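You operate a simulated robot arm through the tools that you are given. There is no shell and no other tool.

The job below is to be done with a simulated two-armed robot. You get a single attempt, and the scene is never put back.

TASK
Lid the trailer's crate and fix both brackets over it, buckles shut.
Fine: one bracket each side of the knob.

Only the result counts: the job must be done as asked and must still hold three seconds after the hand-in. Knocking over, shifting, dropping, spilling or breaking anything else fails it. A push-on lid holds only when it is set on centred and level and pressed home; a screw cap is set on level and turned clockwise until tight.

THE ROBOT
Two 7-joint arms with fingered hands on one trunk that stands fixed in place. Base frame: the origin is at the foot of the trunk, x ahead of it, y to its left, z up; the work surface is at about z = 0.62. Readings come in m, degrees, newtons and seconds.
The left shoulder is at [0.119, 0.174, 1.05], the right one opposite. With the tool pointing down near the work surface each hand reaches from about 0.1 to 0.82 m from the base axis, measured 20 degrees to its own side. Payload 3.5 kg a hand.
Tool frame (each hand has its own): the origin (TCP) lies between the finger pads and is the grasp point; the fingertips stand 0.03 m ahead of it; z points along the fingers, y is the line along which they close. The gripper opens to 0.104 m; its body begins 0.035 m behind the TCP. The gripper is a hand of 3 fingers: y runs from the thumb to the fingers, the wrist lies at [-0.015, -0.104, -0.178] in the tool frame, and closing takes about 1.5 s.
Orientation is that of the tool frame in the base frame, as a unit quaternion [w, x, y, z]. With the fingers straight down and the wrist toward the robot, the tool's x, y and z point along [0, 1, 0], [1, 0, 0] and [0, 0, -1] of the base frame.

THE INTERFACE
- The arms move only by the tool apply_moves. It takes "left_targets", "right_targets" or both (then of equal length, played together; a hand with none holds still); each is a list of rows, each a list of 3 entries, a list of its own where there are three numbers: the turn, a rotation vector about the tool's x, y, z in units of 4 degrees (1.0 is 4 degrees), then the shift along the tool's x, y, z in units of 25 mm (1.0 is 25 mm), then the finger opening in m, from 0 to 0.104. In form: [[[rx, ry, rz], [dx, dy, dz], hand], ...]. A call has 1 to 20 rows; each row shifts and turns the commanded pose from where the row before left it, along the tool's axes as they then stand. A call with a number of a shift or a turn outside -1 to 1 is refused whole. Rows are played at 5 a second. More than 0.05 m and 8.6 degrees between two rows, or a gripper value outside its range, and nothing of the call is played. Where a pose cannot be reached the arm comes as near as it can. A force on the tool above 90 N (or 10 N above the force at the start of the call, whichever is more), or a blocked arm, ends the call early, and 0.2 s more pass. The fingers move at their own pace (about 0.072 m/s each) and stop on an object; they squeeze with about 21 N. The grip force told is the motor's: it shows also when the fingers shut on nothing. Time passes only in rows, and 0.2 s behind the last, so rows that do not move let the fingers close. It gives the time, the measured TCP pose, the force on the tool (base axes), the opening and the grip force at its end, in the units of the frame above (readings bear some noise), with the torque about the TCP (base axes, N m) and any sound that the robot's microphone picked up, and new pictures: "show" is both (left out), scene, wrist or none (wrist: the cameras of the hands that moved).
- Cameras (640 x 400 px; columns grow to the right, rows downward): "scene" is now at [0.2135, -0.0534, 1.2404]; the picture's right is [-0.58, -0.81, 0.00], its down [-0.34, 0.24, -0.91] and it looks along [0.74, -0.53, -0.41] (base axes); focal length 214 px, centre (320, 200). "left" rides on the left gripper at [-0.064, -0.094, -0.117] in its tool frame; the picture's right is [-0.72, -0.33, 0.61], its down [0.64, -0.65, 0.40] and it looks along [0.27, 0.68, 0.68] (tool axes); focal length 238 px, centre (320, 200). "right" rides on the right gripper at [0.064, -0.094, -0.117] in its tool frame; the picture's right is [-0.72, 0.33, -0.61], its down [-0.64, -0.65, 0.40] and it looks along [-0.27, 0.68, 0.68] (tool axes); focal length 238 px, centre (320, 200). There is no depth. A picture from a camera that has moved, and an enlarged one, comes with that camera's place and axes in the base frame and with its lens.
- move_column(by): moves the trunk up (or, below 0, down) by that many m; the arms and the scene camera ride with it, the base frame stays. It gives what a move gives, with no picture.
- grasp_type(shape, hand): the hand has 3 fingers and takes this shape, open, in about a second: jaw (thumb against the fingers, like two jaws); tri (thumb and two fingers); tip (a fingertip pinch); poke (one finger out to press); point (the index stretched); flat (the hand flat); cup (the hand cupped); fist (a fist). The gripper value then closes the fingers along that shape, each until it touches; the sizes above hold for jaw. It gives what a move gives, with no picture.
- head_to(pan, tilt): turns the head with the scene camera to pan (to the left, within 86 degrees either way) and tilt (down, from -29 to 69), counted from straight ahead of the robot (the tilt from the chest, where the trunk bows). It gives what a move gives, and a new picture of the scene camera.
- close_up(camera, box): a new picture of the part [left, top, right, bottom] of that camera's present view, enlarged. No time passes.
- sign_off(): hands the job in; it is judged then, once.

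Nothing tells you positions but the pictures and the camera data. Unless the task says otherwise, let go and move clear before handing in.

The tools are called after "Emit:" as a command line: name --argument value ..., lists and objects as JSON in quotes. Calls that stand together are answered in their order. apply_moves: Moves the arms, as the interface text tells. Its arguments: {"type":"object","properties":{"left_targets":{"type":"array","items":{"type":"array"}},"right_targets":{"type":"array","items":{"type":"array"}},"show":{"type":"string","enum":["both","scene","wrist","none"]}},"required":[]} The other tools are called the same way: move_column (by) moves the trunk up or down; grasp_type (shape, hand) gives the hand a shape; head_to (pan, tilt) turns the head that bears the scene camera; close_up (camera, box) takes an enlarged picture of a part of a camera's view; sign_off () hands the job in.

At the start:

```text
t: 0.0
left_tool_pos: [0.5345, -0.0248, 1.2632]
left_tool_rot: [0.0, 0.706, 0.708, 0.0]
left_contact_force: [0.5, 0.0, 0.4]
left_moment: [-0.01, 0.01, 0.04]
left_grip_width: 0.1035
left_grip_force: 0.1
left_shape: jaw
right_tool_pos: [0.3684, -0.4156, 1.156]
right_tool_rot: [0.001, 0.706, 0.708, -0.001]
right_contact_force: [-0.3, -0.7, -0.6]
right_moment: [-0.02, -0.01, -0.02]
right_grip_width: 0.1038
right_grip_force: 0.1
right_shape: jaw
trunk travel left (down, up): [-0.15, 0.604]
head pan, tilt (commanded): [-35.6, 24.5]
```

scene: 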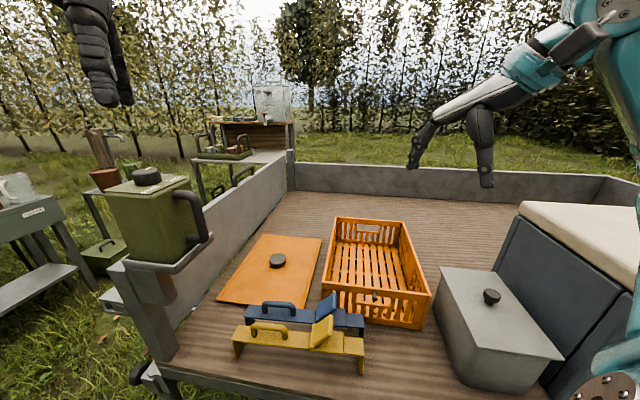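
right: 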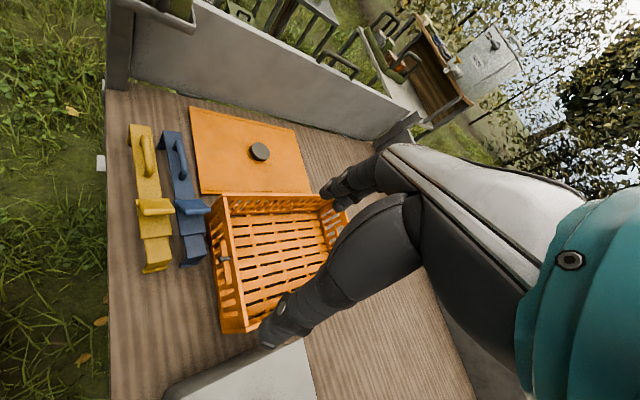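
left: 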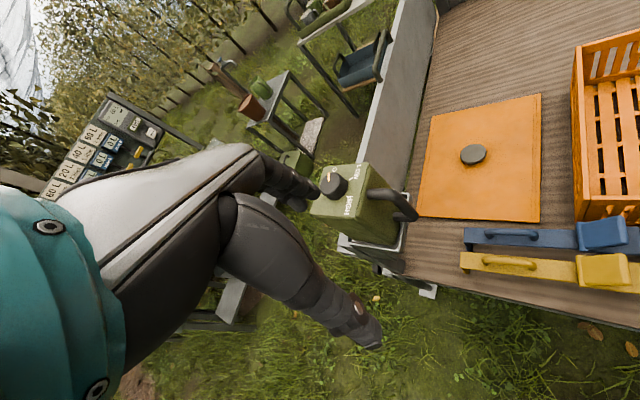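

I see an orange crate on the trailer bed with its flat orange lid (dark knob) to its left, and a blue and a yellow bracket with handles and buckles lying nearer to me. I'll take close-ups first to locate everything.

Emit:
close_up --camera "scene" --box '[200, 200, 460, 400]'

Emit:
close_up --camera "right" --box '[90, 90, 370, 350]'

Emit:
close_up --camera "left" --box '[390, 20, 640, 320]'

```text
2.00 times, centred on (330, 300) of scene
camera zoom: at [0.2135, -0.0534, 1.2404], right [-0.58, -0.81, 0.0], down [-0.34, 0.24, -0.91], along [0.74, -0.53, -0.41], focal length 429 px, centre (300, 0)
```

zoom: 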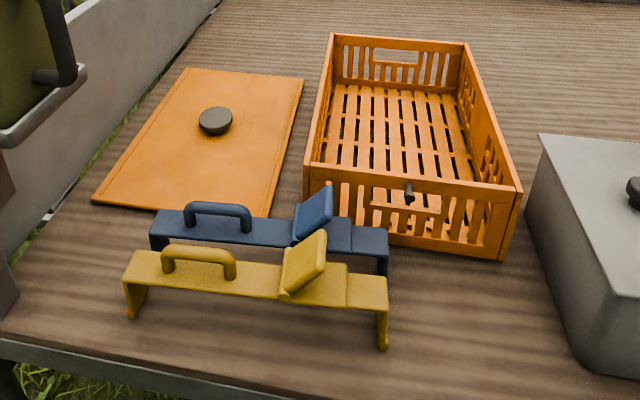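

```text
1.54 times, centred on (230, 220) of right
camera zoom: at [0.2764, -0.3523, 1.2729], right [0.33, -0.72, 0.61], down [-0.65, -0.64, -0.4], along [0.68, -0.27, -0.68], focal length 367 px, centre (458, 169)
```

zoom: 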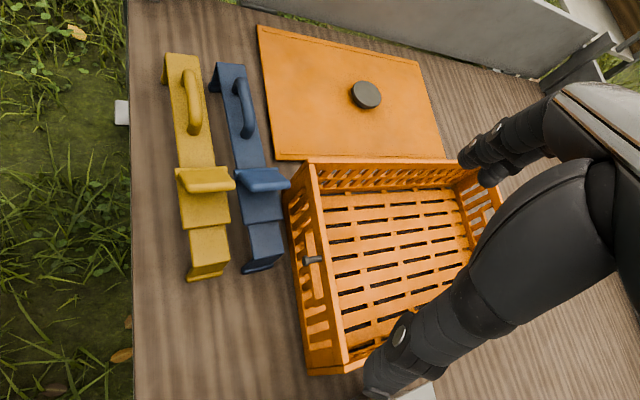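

```text
1.33 times, centred on (515, 170) of left
camera zoom: at [0.4413, -0.0894, 1.3801], right [-0.33, -0.72, -0.61], down [-0.65, 0.64, -0.4], along [0.68, 0.27, -0.68], focal length 318 px, centre (60, 240)
```

zoom: 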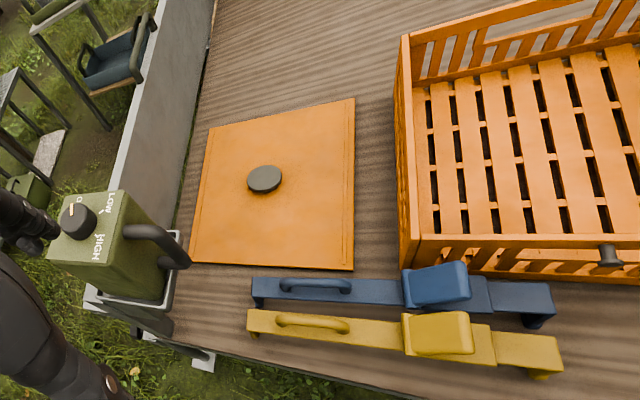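

The crate looks about 0.41 x 0.29 m, turned about -45° from my base axes, with its lid out near [0.88, -0.32] and the brackets near [0.5, -0.2]. I'll zoom in further to understand the buckles, the handle ends and the black peg on the crate.

Emit:
close_up --camera "scene" --box '[225, 280, 375, 380]'

Emit:
close_up --camera "scene" --box '[310, 210, 445, 335]'

Emit:
close_up --camera "right" --box '[110, 110, 260, 290]'

Emit:
close_up --camera "left" --box '[450, 190, 640, 310]'

Emit:
close_up --camera "scene" --box '[210, 225, 330, 315]'

```text
4.00 times, centred on (300, 330) of scene
camera zoom: at [0.2135, -0.0534, 1.2404], right [-0.58, -0.81, 0.0], down [-0.34, 0.24, -0.91], along [0.74, -0.53, -0.41], focal length 858 px, centre (400, -320)
```

zoom: 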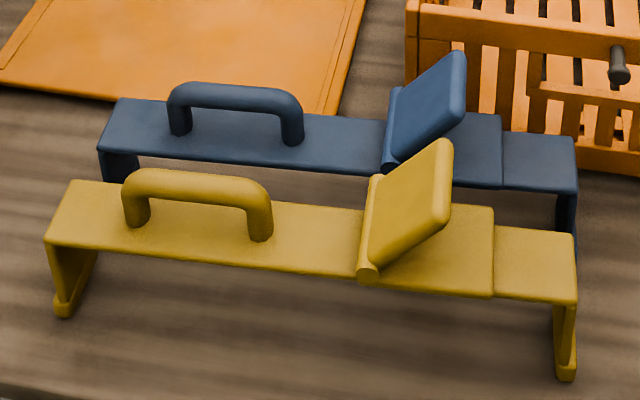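

```text
3.20 times, centred on (378, 272) of scene
camera zoom: at [0.2135, -0.0534, 1.2404], right [-0.58, -0.81, 0.0], down [-0.34, 0.24, -0.91], along [0.74, -0.53, -0.41], focal length 686 px, centre (136, -32)
```

zoom: 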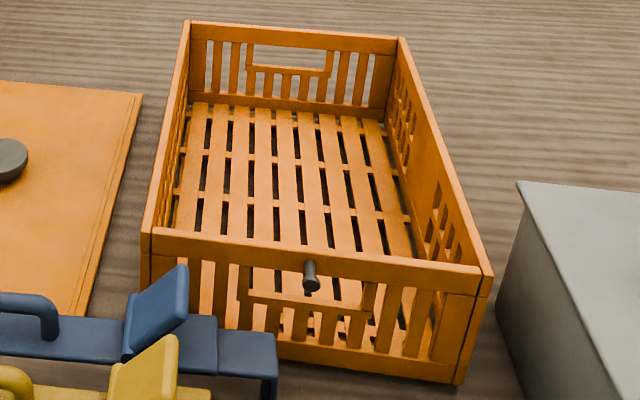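

```text
2.22 times, centred on (185, 200) of right
camera zoom: at [0.2764, -0.3523, 1.2729], right [0.33, -0.72, 0.61], down [-0.65, -0.64, -0.4], along [0.68, -0.27, -0.68], focal length 530 px, centre (620, 200)
```

zoom: 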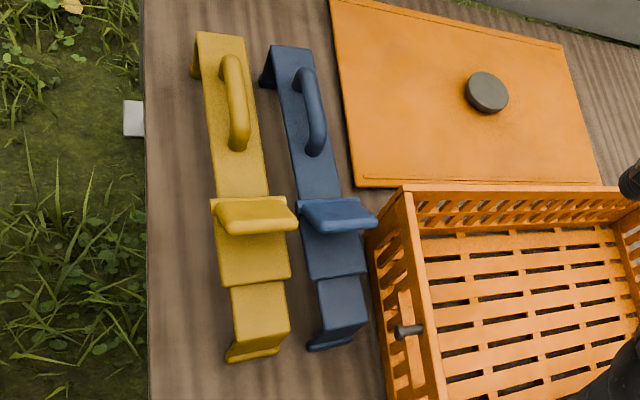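

```text
3.33 times, centred on (545, 250) of left
camera zoom: at [0.4413, -0.0894, 1.3801], right [-0.33, -0.72, -0.61], down [-0.65, 0.64, -0.4], along [0.68, 0.27, -0.68], focal length 794 px, centre (-430, 33)
```

zoom: 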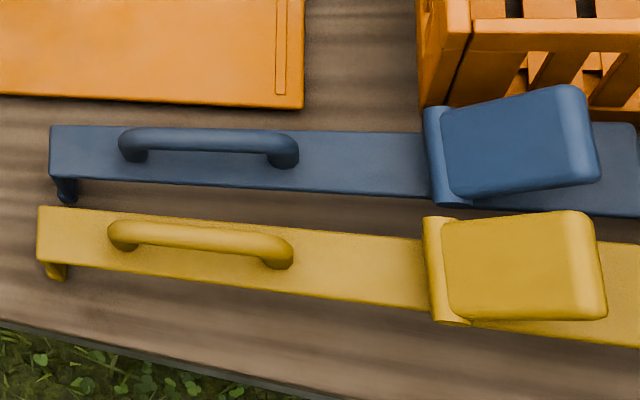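

```text
4.44 times, centred on (270, 270) of scene
camera zoom: at [0.2135, -0.0534, 1.2404], right [-0.58, -0.81, 0.0], down [-0.34, 0.24, -0.91], along [0.74, -0.53, -0.41], focal length 953 px, centre (542, -111)
```

zoom: 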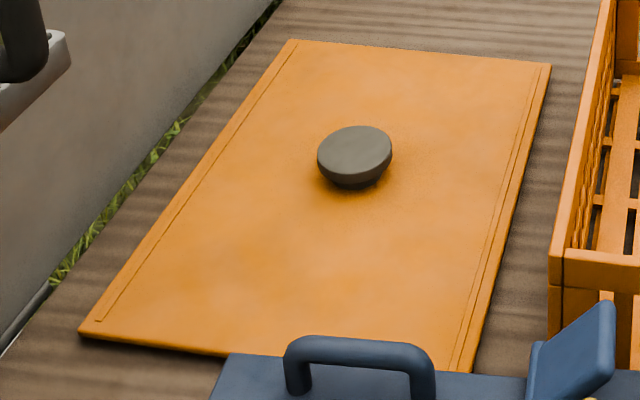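

The brackets are telescoping straps with inward hook toes, a handle near one end and an open flap buckle hinged near the middle. I'll turn the head to see the area around my right arm and the bed before moving.

Emit:
head_to --pan -60 --tilt 40

Emit:
head_to --pan -25 --tilt 45

```text
t: 0.9
left_tool_pos: [0.5344, -0.0245, 1.2644]
left_tool_rot: [0.0, 0.706, 0.708, 0.001]
left_contact_force: [-0.2, 0.1, -0.5]
left_moment: [-0.03, -0.02, 0.02]
left_grip_width: 0.1036
left_grip_force: 0.2
left_shape: jaw
right_tool_pos: [0.3695, -0.4154, 1.155]
right_tool_rot: [0.001, 0.707, 0.707, 0.0]
right_contact_force: [-0.1, 1.0, -0.2]
right_moment: [-0.02, 0.0, 0.04]
right_grip_width: 0.1036
right_grip_force: 0.0
right_shape: jaw
trunk travel left (down, up): [-0.15, 0.604]
head pan, tilt (commanded): [-60.0, 40.0]
camera scene: at [0.1811, -0.0732, 1.2163], right [-0.87, -0.5, 0.0], down [-0.32, 0.56, -0.77], along [0.38, -0.66, -0.64], focal length 214 px, centre (320, 200)
```

scene: 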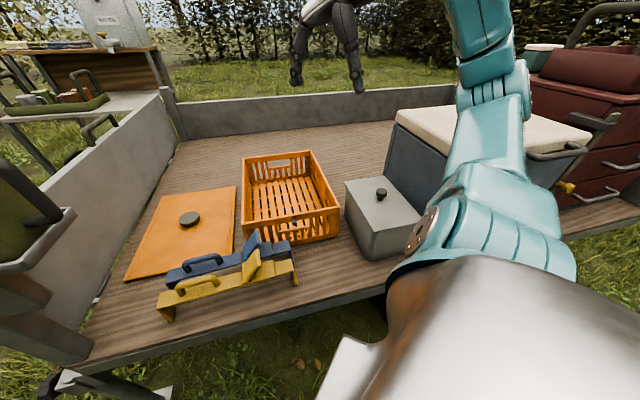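

```text
t: 1.9
left_tool_pos: [0.5349, -0.0248, 1.2632]
left_tool_rot: [0.0, 0.706, 0.708, 0.001]
left_contact_force: [0.5, -0.5, 0.2]
left_moment: [0.01, -0.02, -0.01]
left_grip_width: 0.1037
left_grip_force: 0.0
left_shape: jaw
right_tool_pos: [0.369, -0.4155, 1.155]
right_tool_rot: [0.001, 0.706, 0.708, -0.001]
right_contact_force: [-0.3, -0.9, -0.4]
right_moment: [-0.02, 0.02, 0.01]
right_grip_width: 0.1036
right_grip_force: 0.2
right_shape: jaw
trunk travel left (down, up): [-0.15, 0.604]
head pan, tilt (commanded): [-25.0, 45.0]
camera scene: at [0.2121, -0.0341, 1.209], right [-0.42, -0.91, 0.0], down [-0.64, 0.3, -0.71], along [0.64, -0.3, -0.71], focal length 214 px, centre (320, 200)
```

scene: 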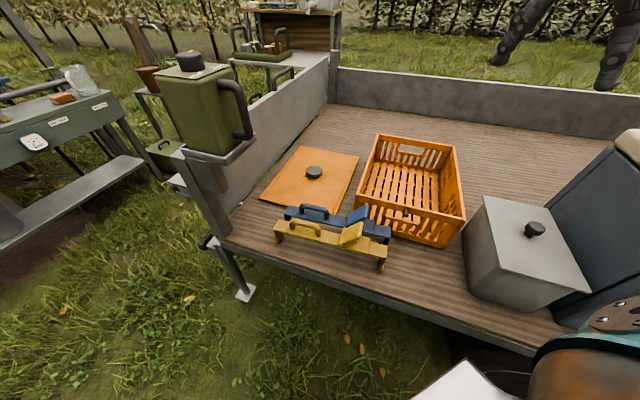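

The bed's open end faces me at about 45°, and the lid's knob sits near [0.88, -0.317, 0.65], far from my right shoulder. I'll lower the trunk to gain reach and bring the right hand out over the bed.

Emit:
move_column --by -0.1

Emit:
apply_moves --right_targets '[[[0, 0, 0], [0, 1, 0], 0.104], [[0, 0, 0], [0, 1, 0], 0.104], [[0, 0, 0], [0, 1, 0], 0.104], [[0, 0, 0], [0, 1, 0], 0.104], [[0, 0, 0.5], [0, 1, 0], 0.104], [[0, 0, 1], [0, 0, 0], 0.104], [[0, 0, 1], [0, 0, 0], 0.104], [[0, 0, 1], [0, 0, 0], 0.104], [[0, 0, 1], [0, 0, 0], 0.104], [[0, 0, 1], [0, 0, 0], 0.104], [[0, 0, 1], [0, 0, 0], 0.104], [[0, 0, 1], [0, 0, 0], 0.104], [[0, 0, 1], [0, 0, 0], 0.104], [[0, 0, 1], [0, 0, 0], 0.104], [[0, 0, 1], [0, 0, 0], 0.104]]'

```text
t: 3.2
left_tool_pos: [0.5338, -0.025, 1.1654]
left_tool_rot: [0.001, 0.706, 0.708, 0.0]
left_contact_force: [-0.3, 0.0, -0.1]
left_moment: [0.01, 0.01, 0.01]
left_grip_width: 0.1036
left_grip_force: 0.1
left_shape: jaw
right_tool_pos: [0.368, -0.4158, 1.0553]
right_tool_rot: [0.001, 0.706, 0.708, 0.0]
right_contact_force: [-0.2, -0.2, 0.3]
right_moment: [0.01, -0.02, 0.02]
right_grip_width: 0.1038
right_grip_force: 0.0
right_shape: jaw
trunk travel left (down, up): [-0.05, 0.704]
head pan, tilt (commanded): [-25.0, 45.0]
```

```text
t: 6.4
left_tool_pos: [0.5343, -0.0251, 1.1644]
left_tool_rot: [0.0, 0.706, 0.708, 0.0]
left_contact_force: [0.1, 0.0, -0.9]
left_moment: [0.05, 0.0, 0.02]
left_grip_width: 0.1036
left_grip_force: 0.1
left_shape: jaw
right_tool_pos: [0.4943, -0.416, 1.0546]
right_tool_rot: [0.001, 0.914, 0.406, 0.0]
right_contact_force: [-0.1, 0.4, -0.9]
right_moment: [0.01, 0.0, -0.02]
right_grip_width: 0.1041
right_grip_force: 0.2
right_shape: jaw
trunk travel left (down, up): [-0.05, 0.704]
head pan, tilt (commanded): [-25.0, 45.0]
camera scene: at [0.271, -0.0339, 1.1027], right [-0.42, -0.91, 0.0], down [-0.64, 0.3, -0.71], along [0.64, -0.3, -0.71], focal length 214 px, centre (320, 200)
camera right: at [0.4685, -0.3051, 1.1732], right [-0.24, -0.75, 0.61], down [-0.91, -0.04, -0.4], along [0.33, -0.66, -0.68], focal length 238 px, centre (320, 200)
```

scene: 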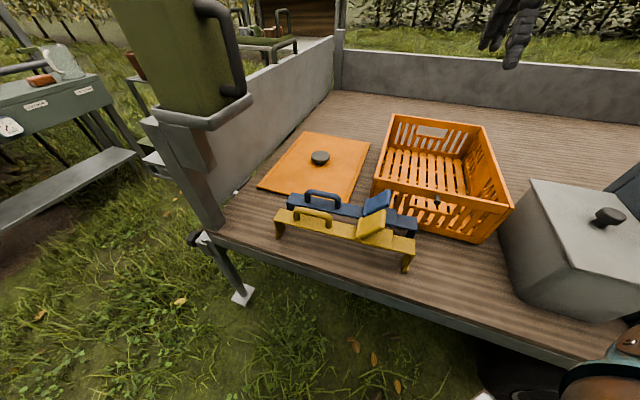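
right: 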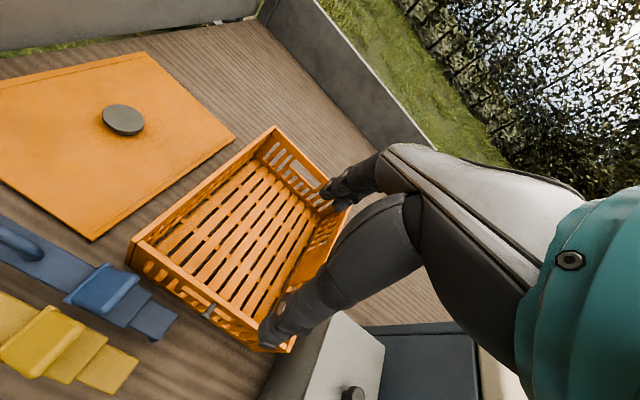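

The trunk lowering also brought the head (and likely the shoulders) forward, which helps reach. I'll use the right wrist view for close-ups of lid and crate to pin down positions.

Emit:
close_up --camera "right" --box '[0, 40, 240, 250]'

Emit:
close_up --camera "scene" --box '[240, 100, 520, 280]'

```text
1.90 times, centred on (120, 145) of right
camera zoom: at [0.4685, -0.3051, 1.1732], right [-0.24, -0.75, 0.61], down [-0.91, -0.04, -0.4], along [0.33, -0.66, -0.68], focal length 454 px, centre (701, 305)
```

zoom: 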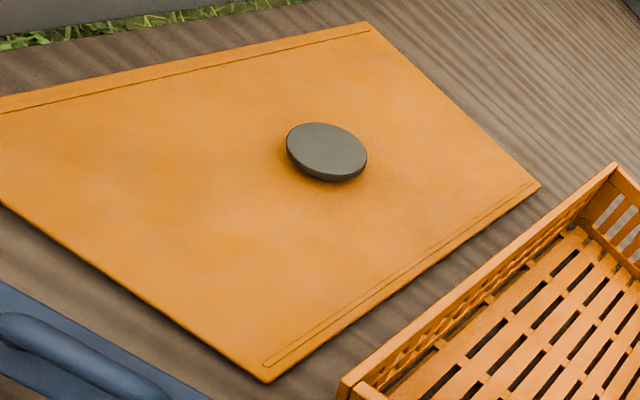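

```text
2.22 times, centred on (380, 190) of scene
camera zoom: at [0.271, -0.0339, 1.1027], right [-0.42, -0.91, 0.0], down [-0.64, 0.3, -0.71], along [0.64, -0.3, -0.71], focal length 477 px, centre (187, 222)
```

zoom: 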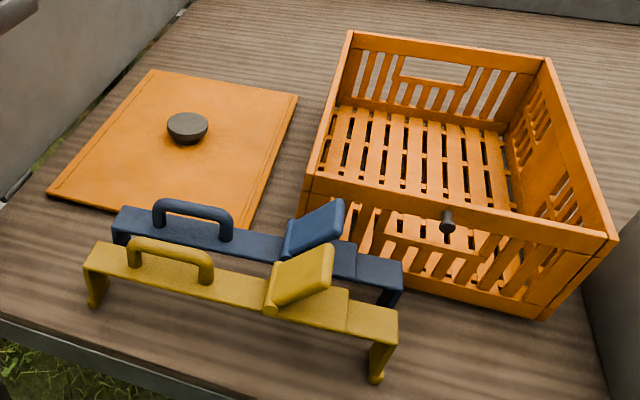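

The knob is at about [0.883, -0.316, 0.65] and the crate rim centre about [0.63, -0.584, 0.758], so the lid needs a pure shift with no turning. I'll raise the left hand clear of the jerrycan, lower the trunk fully, and bring the right hand above the lid.

Emit:
apply_moves --left_targets '[[[0, 0, 0], [0, 0, -1], 0.104], [[0, 0, 0], [0, 0, -1], 0.104], [[0, 0, 0], [0, 0, -1], 0.104]]' --show "none"

Emit:
move_column --by -0.05

Emit:
apply_moves --right_targets '[[[0, 0, 0], [0.852, 0.515, 0.3], 0.104], [[0, 0, 0], [0.852, 0.515, 0.3], 0.104], [[0, 0, 0], [0.852, 0.515, 0.3], 0.104], [[0, 0, 0], [0.852, 0.515, 0.3], 0.104], [[0, 0, 0], [0.852, 0.515, 0.3], 0.104], [[0, 0, 0], [0.852, 0.515, 0.3], 0.104], [[0, 0, 0], [0.852, 0.515, 0.3], 0.104], [[0, 0, 0], [0.852, 0.515, 0.3], 0.104], [[0, 0, 0], [0.852, 0.515, 0.3], 0.104], [[0, 0, 0], [0.852, 0.515, 0.3], 0.104], [[0, 0, 0], [0.852, 0.515, 0.3], 0.104], [[0, 0, 0], [0.852, 0.515, 0.3], 0.104], [[0, 0, -1], [0, 0, 0], 0.104], [[0, 0, -1], [0, 0, 0], 0.104], [[0, 0, -1], [0, 0, 0], 0.104], [[0, 0, -1], [0, 0, 0], 0.104], [[0, 0, -1], [0, 0, 0], 0.104], [[0, 0, -1], [0, 0, 0], 0.104]]'

```text
t: 7.2
left_tool_pos: [0.5303, -0.0207, 1.2294]
left_tool_rot: [0.002, 0.708, 0.706, 0.002]
left_contact_force: [0.8, -0.1, -1.4]
left_moment: [-0.02, -0.02, -0.01]
left_grip_width: 0.1042
left_grip_force: 0.1
left_shape: jaw
left hand out of reach, approached as far as the arm can: row 3
right_tool_pos: [0.4948, -0.4142, 1.0549]
right_tool_rot: [0.0, 0.913, 0.407, -0.001]
right_contact_force: [1.1, 0.6, -0.2]
right_moment: [-0.01, 0.0, -0.01]
right_grip_width: 0.1037
right_grip_force: 0.1
right_shape: jaw
trunk travel left (down, up): [-0.05, 0.704]
head pan, tilt (commanded): [-25.0, 45.0]
```

```text
t: 8.1
left_tool_pos: [0.5711, -0.0211, 1.1509]
left_tool_rot: [-0.025, 0.707, 0.707, -0.025]
left_contact_force: [-0.2, -0.5, 1.3]
left_moment: [-0.03, 0.0, -0.01]
left_grip_width: 0.1036
left_grip_force: 0.0
left_shape: jaw
right_tool_pos: [0.4931, -0.4152, 1.0051]
right_tool_rot: [0.0, 0.913, 0.407, 0.001]
right_contact_force: [-0.8, 0.3, 1.0]
right_moment: [0.02, -0.03, -0.02]
right_grip_width: 0.1036
right_grip_force: 0.0
right_shape: jaw
trunk travel left (down, up): [0.0, 0.754]
head pan, tilt (commanded): [-25.0, 45.0]
```

```text
t: 11.9
left_tool_pos: [0.5742, -0.0213, 1.1495]
left_tool_rot: [-0.026, 0.706, 0.708, -0.026]
left_contact_force: [0.2, 0.3, -0.1]
left_moment: [0.01, 0.05, 0.0]
left_grip_width: 0.1038
left_grip_force: 0.0
left_shape: jaw
right_tool_pos: [0.7625, -0.3381, 0.9182]
right_tool_rot: [0.001, 0.809, 0.588, 0.0]
right_contact_force: [0.7, -0.8, -0.5]
right_moment: [0.0, 0.02, 0.0]
right_grip_width: 0.1038
right_grip_force: 0.1
right_shape: jaw
right hand out of reach, approached as far as the arm can: row 12
trunk travel left (down, up): [0.0, 0.754]
head pan, tilt (commanded): [-25.0, 45.0]
camera scene: at [0.3022, -0.0339, 1.0488], right [-0.42, -0.91, 0.0], down [-0.64, 0.3, -0.71], along [0.64, -0.3, -0.71], focal length 214 px, centre (320, 200)
camera right: at [0.6943, -0.2484, 1.0368], right [0.09, -0.78, 0.61], down [-0.82, -0.41, -0.4], along [0.57, -0.47, -0.68], focal length 238 px, centre (320, 200)
```

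scene: 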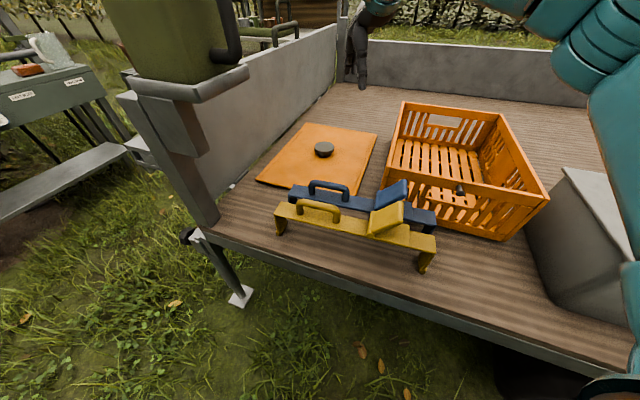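
right: 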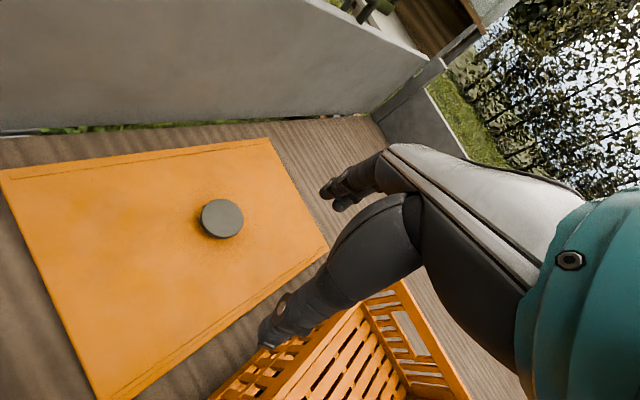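

The right hand stopped about 17 mm short at this height, but the reach should grow lower down. I'll descend to about z = 0.72 and extend towards the knob, while pulling the left hand back a little from the jerrycan.

Emit:
apply_moves --left_targets '[[[0, 0, 0], [0, -0.5, 0], 0.104], [[0, 0, 0], [0, -0.5, 0], 0.104], [[0, 0, 0], [0, -0.5, 0], 0.104], [[0, 0, 0], [0, -0.5, 0], 0.104], [[0, 0, 0], [0, 0, 0], 0.104], [[0, 0, 0], [0, 0, 0], 0.104], [[0, 0, 0], [0, 0, 0], 0.104], [[0, 0, 0], [0, 0, 0], 0.104], [[0, 0, 0], [0, 0, 0], 0.104], [[0, 0, 0], [0, 0, 0], 0.104], [[0, 0, 0], [0, 0, 0], 0.104], [[0, 0, 0], [0, 0, 0], 0.104], [[0, 0, 0], [0, 0, 0], 0.104]]' --right_targets '[[[0, 0, 0], [0, 0, 1], 0.104], [[0, 0, 0], [0, 0, 1], 0.104], [[0, 0, 0], [0, 0, 1], 0.104], [[0, 0, 0], [0, 0, 1], 0.104], [[0, 0, 0], [0, 0, 1], 0.104], [[0, 0, 0], [0, 0, 1], 0.104], [[0, 0, 0], [0, 0, 1], 0.104], [[0, 0, 0], [0, 0, 1], 0.104], [[0, 0, 0], [0.46, 0.86, 0], 0.104], [[0, 0, 0], [0.46, 0.86, 0], 0.104], [[0, 0, 0], [0.46, 0.86, 0], 0.104], [[0, 0, 0], [0.46, 0.86, 0], 0.104], [[0, 0, 0], [0.46, 0.86, 0], 0.104]]'

```text
t: 14.7
left_tool_pos: [0.5298, -0.0189, 1.1398]
left_tool_rot: [-0.025, 0.706, 0.707, -0.027]
left_contact_force: [0.0, 0.6, 0.1]
left_moment: [-0.02, 0.01, -0.02]
left_grip_width: 0.1037
left_grip_force: 0.0
left_shape: jaw
left hand out of reach, approached as far as the arm can: row 2, 3, 4
right_tool_pos: [0.8296, -0.3278, 0.7191]
right_tool_rot: [0.001, 0.808, 0.589, -0.001]
right_contact_force: [-0.4, 0.8, -0.1]
right_moment: [-0.01, 0.02, 0.02]
right_grip_width: 0.1035
right_grip_force: 0.0
right_shape: jaw
right hand out of reach, approached as far as the arm can: row 11, 12, 13
trunk travel left (down, up): [0.0, 0.754]
head pan, tilt (commanded): [-25.0, 45.0]
camera scene: at [0.3022, -0.0339, 1.0488], right [-0.42, -0.91, 0.0], down [-0.64, 0.3, -0.71], along [0.64, -0.3, -0.71], focal length 214 px, centre (320, 200)
camera right: at [0.761, -0.2388, 0.836], right [0.09, -0.78, 0.62], down [-0.82, -0.41, -0.4], along [0.57, -0.47, -0.68], focal length 238 px, centre (320, 200)
camera left: at [0.4452, -0.0835, 1.2624], right [-0.37, -0.72, -0.59], down [-0.68, 0.64, -0.36], along [0.63, 0.27, -0.73], focal length 238 px, centre (320, 200)
```

scene: 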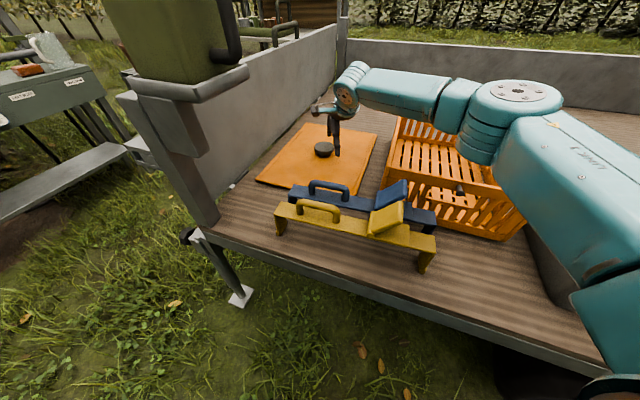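
right: 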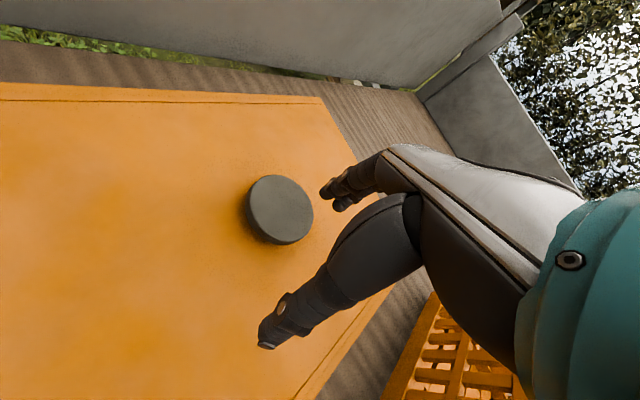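
left: 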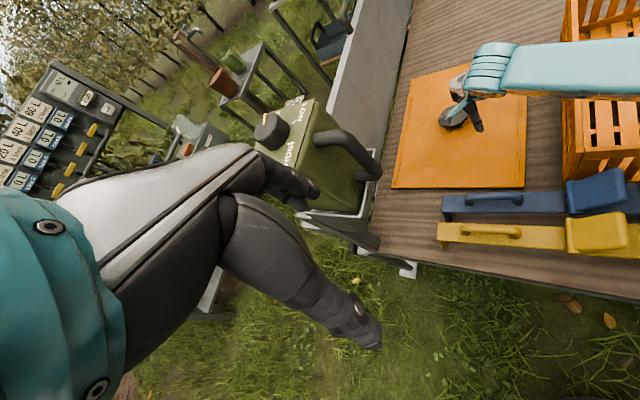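

The hand stops at about [0.83, -0.328, 0.72], roughly 5 cm short of the knob, with the arm coming from the right. I'll tilt the hand about its closing axis (wrist dropping to the right and back) to gain reach while keeping the pinch direction level, then extend.

Emit:
apply_moves --right_targets '[[[0, 1, 0], [0, 0, 0], 0.104], [[0, 1, 0], [0, 0, 0], 0.104], [[0, 1, 0], [0, 0, 0], 0.104], [[0, 1, 0], [0, 0, 0], 0.104], [[0, 1, 0], [0, 0, 0], 0.104], [[0, 1, 0], [0, 0, 0], 0.104], [[0, 0, 0], [0, 0.8, 0], 0.104], [[0, 0, 0], [0, 0.8, 0], 0.104]]' --show "scene"

```text
t: 16.5
left_tool_pos: [0.5308, -0.0194, 1.1385]
left_tool_rot: [-0.026, 0.707, 0.706, -0.027]
left_contact_force: [-0.2, -0.2, 0.3]
left_moment: [0.0, 0.0, 0.03]
left_grip_width: 0.1039
left_grip_force: 0.1
left_shape: jaw
right_tool_pos: [0.8616, -0.3469, 0.7166]
right_tool_rot: [-0.122, 0.791, 0.575, 0.169]
right_contact_force: [0.1, -0.3, -0.6]
right_moment: [-0.01, -0.02, -0.01]
right_grip_width: 0.1037
right_grip_force: 0.2
right_shape: jaw
right hand out of reach, approached as far as the arm can: row 8
trunk travel left (down, up): [0.0, 0.754]
head pan, tilt (commanded): [-25.0, 45.0]
camera scene: at [0.3024, -0.0342, 1.0487], right [-0.42, -0.91, 0.0], down [-0.64, 0.3, -0.71], along [0.64, -0.3, -0.71], focal length 214 px, centre (320, 200)
```

scene: 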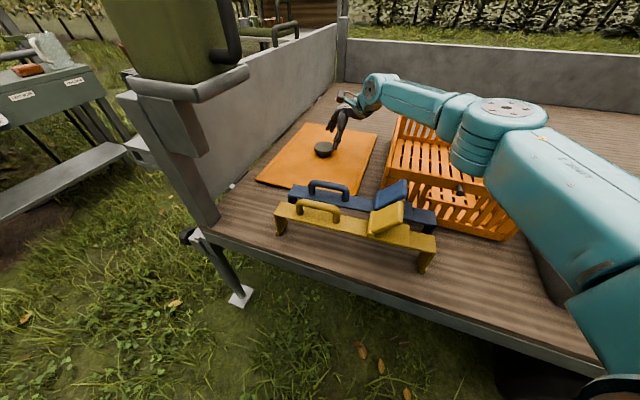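

Tilting helped: the hand is now at [0.862, -0.347, 0.717]. I'll tilt about 20° more and move to just above the knob, then look.

Emit:
apply_moves --right_targets '[[[0, 1, 0], [0, 0, 0], 0.104], [[0, 1, 0], [0, 0, 0], 0.104], [[0, 1, 0], [0, 0, 0], 0.104], [[0, 1, 0], [0, 0, 0], 0.104], [[0, 1, 0], [0, 0, 0], 0.104], [[0, 0, 0], [0.18, 0.22, 0.64], 0.104], [[0, 0, 0], [0.18, 0.22, 0.64], 0.104], [[0, 0, 0], [0, 0, 0], 0.104]]'

```text
t: 18.3
left_tool_pos: [0.5301, -0.0183, 1.1386]
left_tool_rot: [-0.025, 0.707, 0.707, -0.026]
left_contact_force: [0.9, -0.2, -0.9]
left_moment: [0.03, 0.01, 0.02]
left_grip_width: 0.1037
left_grip_force: 0.0
left_shape: jaw
right_tool_pos: [0.869, -0.3204, 0.7007]
right_tool_rot: [-0.219, 0.75, 0.545, 0.303]
right_contact_force: [0.3, -0.4, -0.5]
right_moment: [0.01, -0.03, 0.0]
right_grip_width: 0.1035
right_grip_force: 0.1
right_shape: jaw
right hand out of reach, approached as far as the arm can: row 7
trunk travel left (down, up): [0.0, 0.754]
head pan, tilt (commanded): [-25.0, 45.0]
camera scene: at [0.3022, -0.0339, 1.0488], right [-0.42, -0.91, 0.0], down [-0.64, 0.3, -0.71], along [0.64, -0.3, -0.71], focal length 214 px, centre (320, 200)
camera right: at [0.7698, -0.3249, 0.8308], right [0.02, -1.0, -0.06], down [-0.68, 0.03, -0.74], along [0.74, 0.05, -0.67], focal length 238 px, centre (320, 200)
```

scene: 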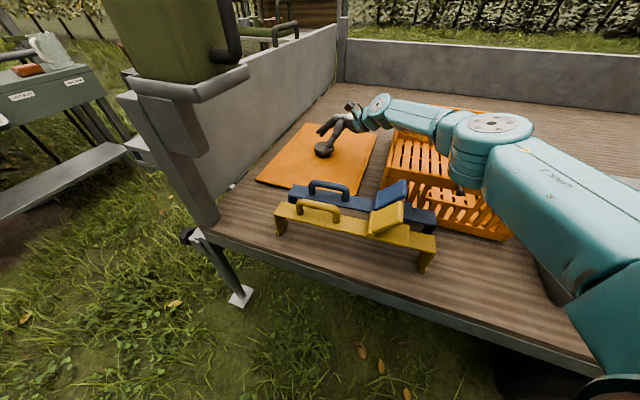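
right: 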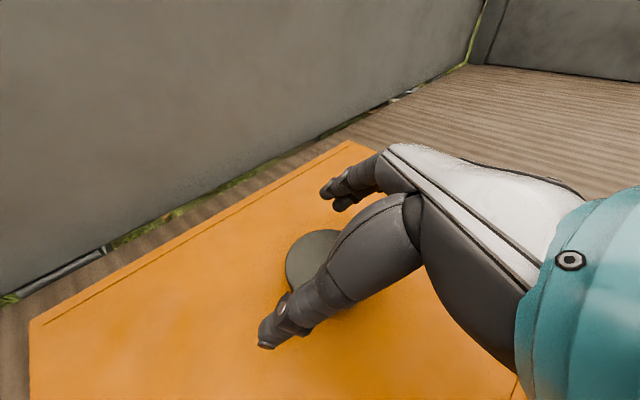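

I'm at [0.869, -0.320, 0.701], still about 1 cm short, and the wrist bend looks like the limit. I'll swing the hand about the vertical so the fingers point more forward, keeping the pinch level.

Emit:
apply_moves --right_targets '[[[-0.912, 0, 0.944], [0, 0, 0], 0.104], [[-0.912, 0, 0.944], [0, 0, 0], 0.104], [[-0.912, 0, 0.944], [0, 0, 0], 0.104], [[-0.912, 0, 0.944], [0, 0, 0], 0.104], [[-0.912, 0, 0.944], [0, 0, 0], 0.104], [[-0.912, 0, 0.944], [0, 0, 0], 0.104], [[-0.912, 0, 0.944], [0, 0, 0], 0.104], [[-0.912, 0, 0.944], [0, 0, 0], 0.104], [[0, 0, 0], [0.3, 0.24, 0.29], 0.104], [[0, 0, 0], [0, 0, 0], 0.104]]'

```text
t: 20.5
left_tool_pos: [0.5301, -0.019, 1.139]
left_tool_rot: [-0.025, 0.706, 0.707, -0.026]
left_contact_force: [0.0, -0.5, 0.1]
left_moment: [0.02, 0.0, 0.01]
left_grip_width: 0.1038
left_grip_force: 0.0
left_shape: jaw
right_tool_pos: [0.8808, -0.3204, 0.7015]
right_tool_rot: [-0.095, 0.896, 0.24, 0.362]
right_contact_force: [0.5, -0.1, -0.8]
right_moment: [-0.03, 0.0, 0.0]
right_grip_width: 0.1036
right_grip_force: 0.0
right_shape: jaw
trunk travel left (down, up): [0.0, 0.754]
head pan, tilt (commanded): [-25.0, 45.0]
camera scene: at [0.3022, -0.034, 1.0488], right [-0.42, -0.91, 0.0], down [-0.64, 0.3, -0.71], along [0.64, -0.3, -0.71], focal length 214 px, centre (320, 200)
camera right: at [0.8048, -0.2566, 0.8311], right [-0.65, -0.75, -0.06], down [-0.48, 0.47, -0.74], along [0.58, -0.45, -0.67], focal length 238 px, centre (320, 200)
```

scene: 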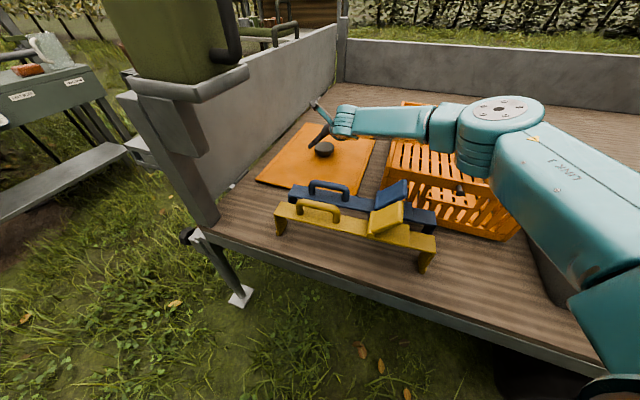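
right: 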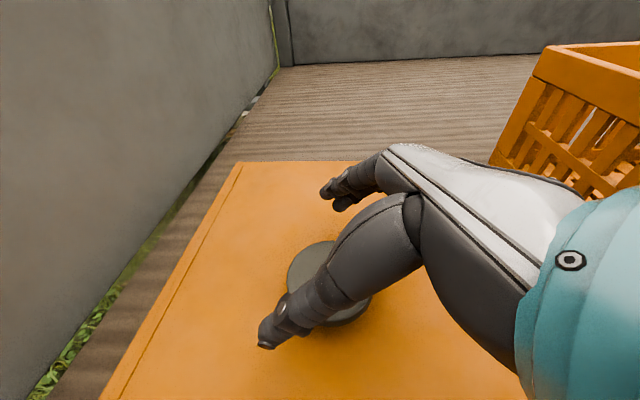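

This pose reaches the knob column at [0.881, -0.320, 0.70] with 44° tilt. Less tilt would give a squarer pinch on the low knob, so I'll see how far I can straighten up while staying there.

Emit:
apply_moves --right_targets '[[[0, -1, 0], [0, 0, 0], 0.104], [[0, -1, 0], [0, 0, 0], 0.104], [[0, -1, 0], [0, 0, 0], 0.104], [[0, -1, 0], [0, 0, 0], 0.104], [[0, -1, 0], [0, 0, 0], 0.104], [[0, 0, 0], [0, 0, 0], 0.104]]'

Emit:
close_up --camera "right" --box '[220, 120, 460, 370]'

```text
t: 21.9
left_tool_pos: [0.531, -0.0195, 1.1395]
left_tool_rot: [-0.024, 0.707, 0.707, -0.026]
left_contact_force: [0.2, 0.3, -0.2]
left_moment: [0.01, 0.0, 0.02]
left_grip_width: 0.1038
left_grip_force: 0.0
left_shape: jaw
right_tool_pos: [0.8713, -0.3238, 0.7028]
right_tool_rot: [-0.079, 0.918, 0.247, 0.299]
right_contact_force: [0.1, 0.5, 0.6]
right_moment: [0.04, 0.03, 0.01]
right_grip_width: 0.1035
right_grip_force: 0.0
right_shape: jaw
right hand out of reach, approached as far as the arm can: row 2, 3, 4, 5
trunk travel left (down, up): [0.0, 0.754]
head pan, tilt (commanded): [-25.0, 45.0]
camera scene: at [0.3022, -0.0339, 1.0488], right [-0.42, -0.91, 0.0], down [-0.64, 0.3, -0.71], along [0.64, -0.3, -0.71], focal length 214 px, centre (320, 200)
camera right: at [0.8108, -0.2508, 0.8358], right [-0.65, -0.75, 0.07], down [-0.57, 0.42, -0.7], along [0.5, -0.5, -0.71], focal length 238 px, centre (320, 200)
```

scene: 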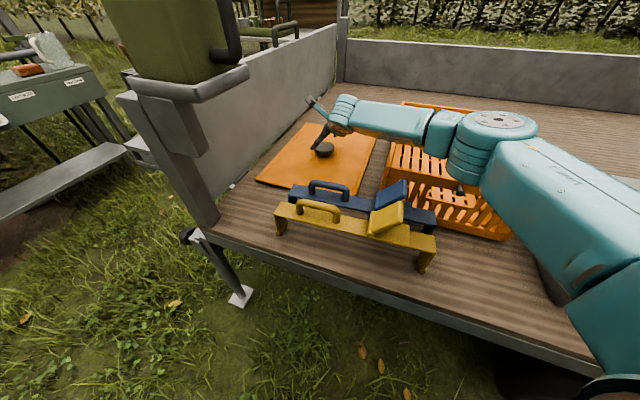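
right: 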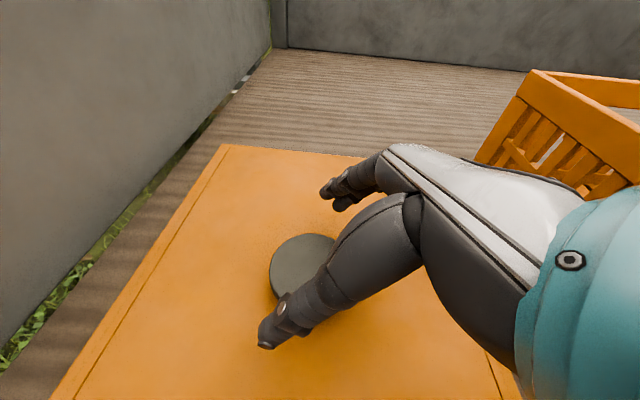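

```text
1.60 times, centred on (340, 245) of right
camera zoom: at [0.8108, -0.2508, 0.8358], right [-0.65, -0.75, 0.07], down [-0.57, 0.42, -0.7], along [0.5, -0.5, -0.71], focal length 381 px, centre (288, 128)
```

zoom: 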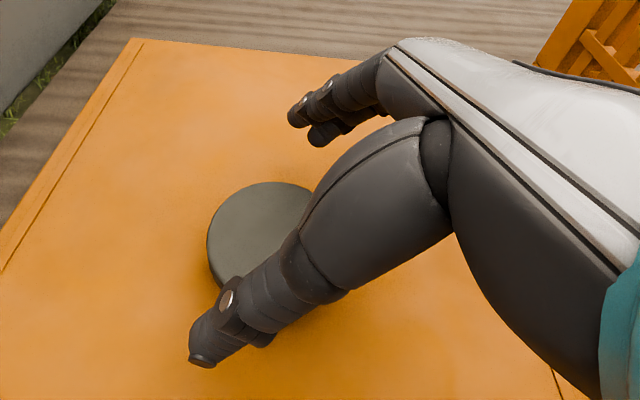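

At about 36° tilt I'm at [0.871, -0.324, 0.703], and a fingertip pinch on the knob needs the TCP near [0.868, -0.325, 0.664]. I'll descend most of the way and look.

Emit:
apply_moves --right_targets '[[[0, 0, 0], [-0.347, -0.008, 0.407], 0.104], [[0, 0, 0], [-0.347, -0.008, 0.407], 0.104], [[0, 0, 0], [0, 0, 0], 0.104]]'

Emit:
close_up --camera "right" --box '[220, 120, 460, 370]'

Emit:
close_up --camera "scene" --box '[270, 80, 400, 190]'

```text
t: 22.7
left_tool_pos: [0.5302, -0.0185, 1.1398]
left_tool_rot: [-0.025, 0.707, 0.707, -0.026]
left_contact_force: [-0.4, 0.0, -0.8]
left_moment: [0.0, 0.0, 0.01]
left_grip_width: 0.1038
left_grip_force: 0.1
left_shape: jaw
right_tool_pos: [0.8662, -0.3251, 0.6761]
right_tool_rot: [-0.079, 0.919, 0.247, 0.297]
right_contact_force: [-0.4, -0.6, 0.7]
right_moment: [-0.01, 0.02, 0.0]
right_grip_width: 0.1039
right_grip_force: 0.0
right_shape: jaw
trunk travel left (down, up): [0.0, 0.754]
head pan, tilt (commanded): [-25.0, 45.0]
camera scene: at [0.3022, -0.034, 1.0488], right [-0.42, -0.91, 0.0], down [-0.64, 0.3, -0.71], along [0.64, -0.3, -0.71], focal length 214 px, centre (320, 200)
camera right: at [0.8065, -0.2521, 0.8097], right [-0.65, -0.75, 0.07], down [-0.57, 0.42, -0.7], along [0.5, -0.5, -0.71], focal length 238 px, centre (320, 200)
```

scene: 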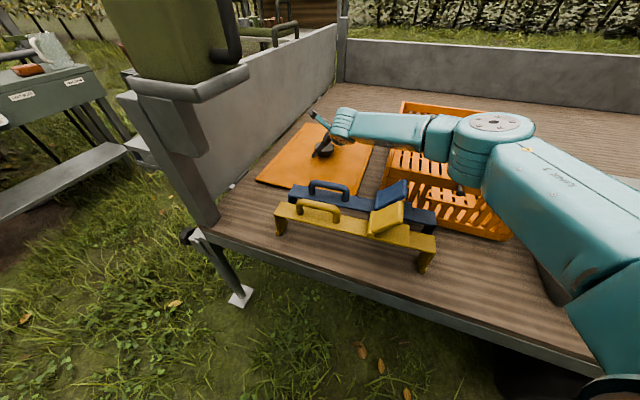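
right: 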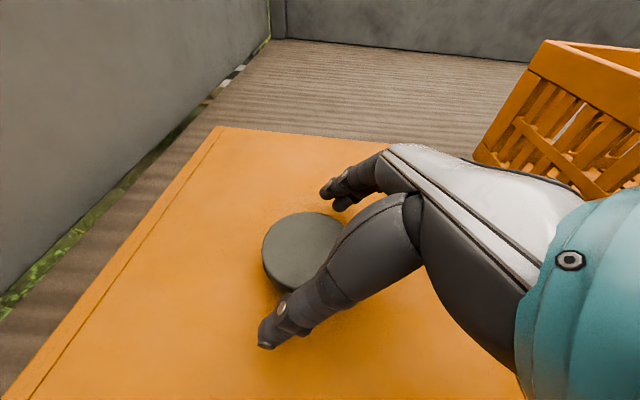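

```text
1.60 times, centred on (340, 245) of right
camera zoom: at [0.8065, -0.2521, 0.8097], right [-0.65, -0.75, 0.07], down [-0.57, 0.42, -0.7], along [0.5, -0.5, -0.71], focal length 381 px, centre (288, 128)
```

zoom: 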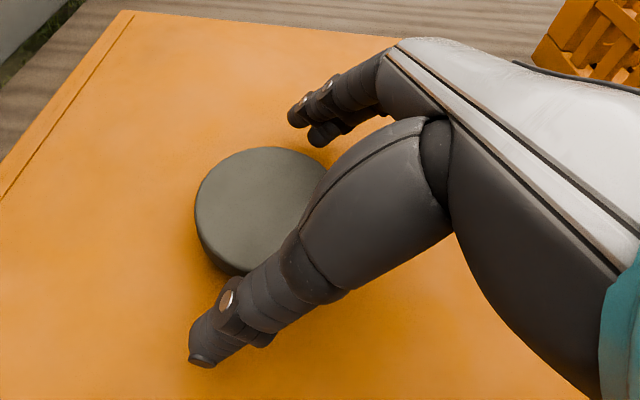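

```text
3.64 times, centred on (335, 135) of scene
camera zoom: at [0.3022, -0.034, 1.0488], right [-0.42, -0.91, 0.0], down [-0.64, 0.3, -0.71], along [0.64, -0.3, -0.71], focal length 780 px, centre (266, 436)
```

zoom: 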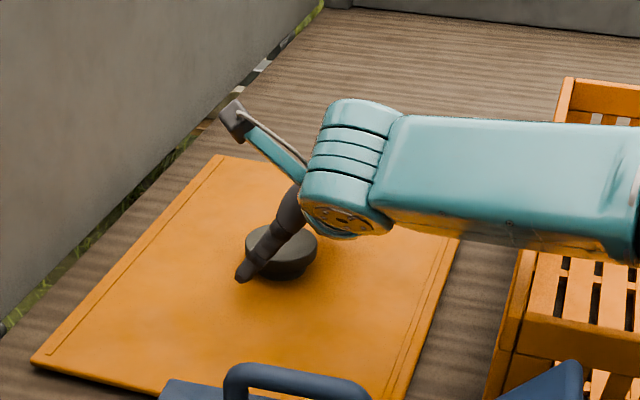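

The fingertips straddle the knob column well, tips at about the knob's top. I'll lower about 12 mm more and watch the contact force.

Emit:
apply_moves --right_targets '[[[0, 0, 0], [-0.1, 0.03, 0.22], 0.104], [[0, 0, 0], [-0.1, 0.03, 0.22], 0.104], [[0, 0, 0], [0, 0, 0], 0.104]]'

Emit:
close_up --camera "scene" --box '[290, 120, 370, 180]'

```text
t: 23.5
left_tool_pos: [0.5288, -0.0179, 1.1399]
left_tool_rot: [-0.024, 0.707, 0.706, -0.027]
left_contact_force: [-0.7, -0.5, -0.7]
left_moment: [0.02, 0.02, 0.0]
left_grip_width: 0.1038
left_grip_force: 0.1
left_shape: jaw
right_tool_pos: [0.8651, -0.3272, 0.6683]
right_tool_rot: [-0.079, 0.917, 0.247, 0.301]
right_contact_force: [-2.6, 0.3, 6.9]
right_moment: [-0.3, -0.23, -0.06]
right_grip_width: 0.1034
right_grip_force: 0.0
right_shape: jaw
right hand out of reach, approached as far as the arm can: row 1
trunk travel left (down, up): [0.0, 0.754]
head pan, tilt (commanded): [-25.0, 45.0]
camera scene: at [0.3013, -0.0336, 1.0492], right [-0.42, -0.91, 0.0], down [-0.64, 0.3, -0.71], along [0.64, -0.3, -0.71], focal length 214 px, centre (320, 200)
camera right: at [0.8041, -0.2538, 0.8009], right [-0.65, -0.75, 0.07], down [-0.57, 0.42, -0.71], along [0.5, -0.5, -0.7], focal length 238 px, centre (320, 200)
```

scene: 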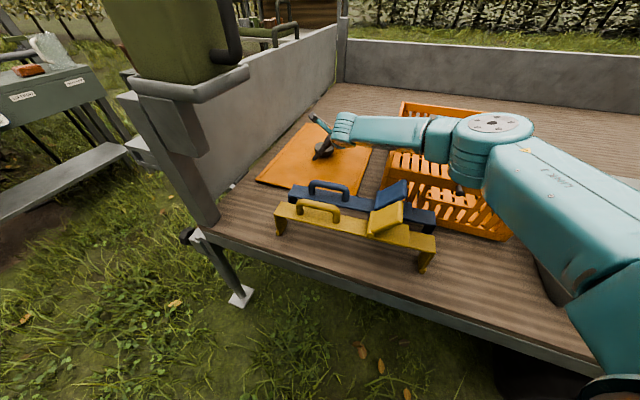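
right: 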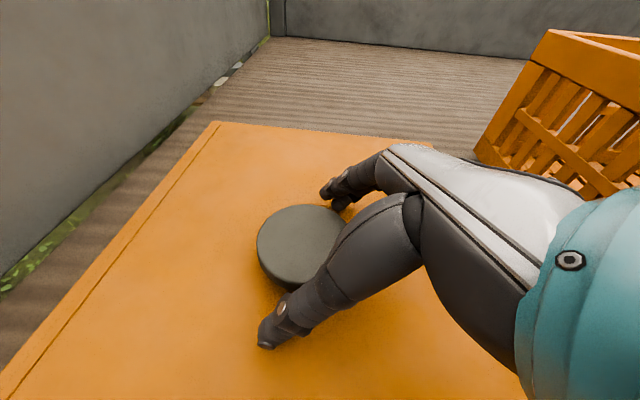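

```text
6.67 times, centred on (330, 150) of scene
camera zoom: at [0.3013, -0.0336, 1.0492], right [-0.42, -0.91, 0.0], down [-0.64, 0.3, -0.71], along [0.64, -0.3, -0.71], focal length 1430 px, centre (253, 533)
```

zoom: 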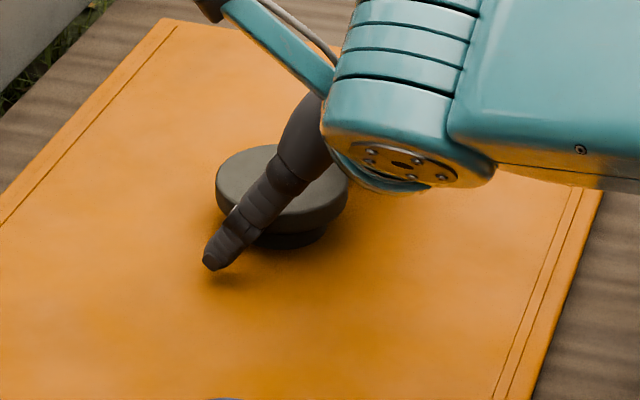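

One finger is touching the lid lightly (about 7 N) and the knob head is centred between thumb and fingers. I'll lift 2 mm and close on the knob.

Emit:
apply_moves --right_targets '[[[0, 0, 0], [0.047, 0, -0.065], 0.104], [[0, 0, 0], [0, 0, 0], 0.06], [[0, 0, 0], [0, 0, 0], 0.04], [[0, 0, 0], [0, 0, 0], 0.02], [[0, 0, 0], [0, 0, 0], 0.0], [[0, 0, 0], [0, 0, 0], 0.0], [[0, 0, 0], [0, 0, 0], 0.0], [[0, 0, 0], [0, 0, 0], 0.0]]'

Emit:
close_up --camera "scene" --box '[290, 120, 370, 180]'

Emit:
close_up --camera "right" --box '[220, 120, 460, 370]'

```text
t: 25.3
left_tool_pos: [0.529, -0.0189, 1.1395]
left_tool_rot: [-0.024, 0.706, 0.707, -0.027]
left_contact_force: [-0.4, 0.3, 0.4]
left_moment: [-0.02, 0.07, -0.01]
left_grip_width: 0.1036
left_grip_force: 0.1
left_shape: jaw
right_tool_pos: [0.8644, -0.3257, 0.6684]
right_tool_rot: [-0.08, 0.918, 0.247, 0.299]
right_contact_force: [-2.1, 3.1, 4.4]
right_moment: [-0.06, -0.04, 0.01]
right_grip_width: 0.0594
right_grip_force: 21.1
right_shape: jaw
trunk travel left (down, up): [0.0, 0.754]
head pan, tilt (commanded): [-25.0, 45.0]
camera scene: at [0.3016, -0.0336, 1.049], right [-0.42, -0.91, 0.0], down [-0.64, 0.3, -0.71], along [0.64, -0.3, -0.71], focal length 214 px, centre (320, 200)
camera right: at [0.8046, -0.2533, 0.8015], right [-0.65, -0.75, 0.07], down [-0.57, 0.42, -0.7], along [0.5, -0.5, -0.71], focal length 238 px, centre (320, 200)
```

scene: 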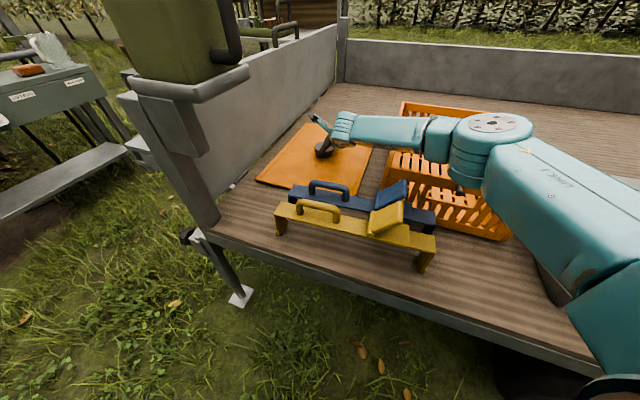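
right: 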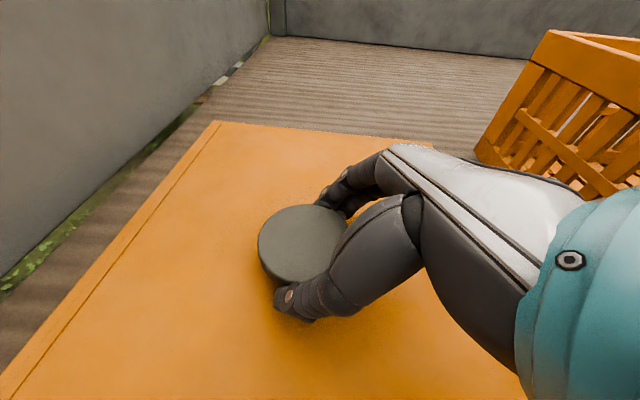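

```text
6.67 times, centred on (330, 150) of scene
camera zoom: at [0.3016, -0.0336, 1.049], right [-0.42, -0.91, 0.0], down [-0.64, 0.3, -0.71], along [0.64, -0.3, -0.71], focal length 1430 px, centre (253, 533)
```

zoom: 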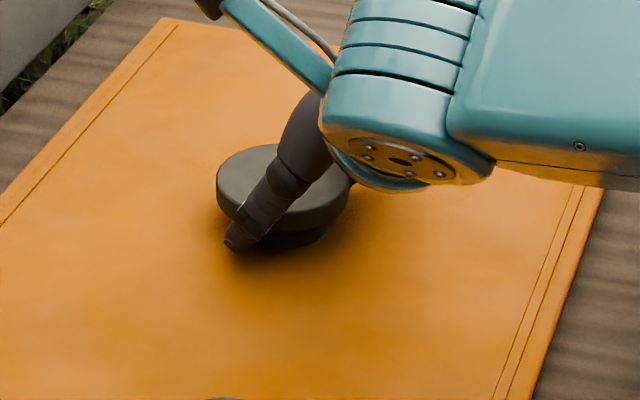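

```text
1.60 times, centred on (340, 245) of right
camera zoom: at [0.8046, -0.2533, 0.8015], right [-0.65, -0.75, 0.07], down [-0.57, 0.42, -0.7], along [0.5, -0.5, -0.71], focal length 381 px, centre (288, 128)
```

zoom: 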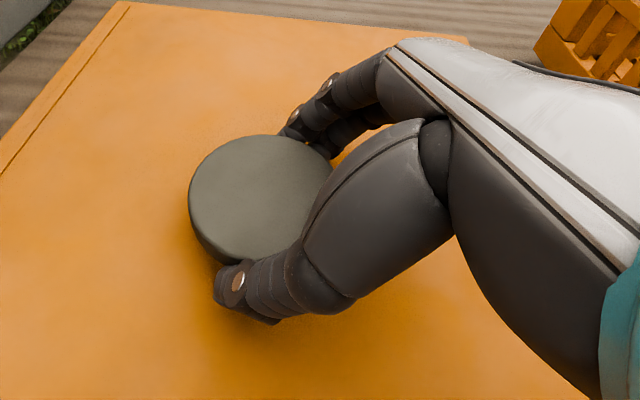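

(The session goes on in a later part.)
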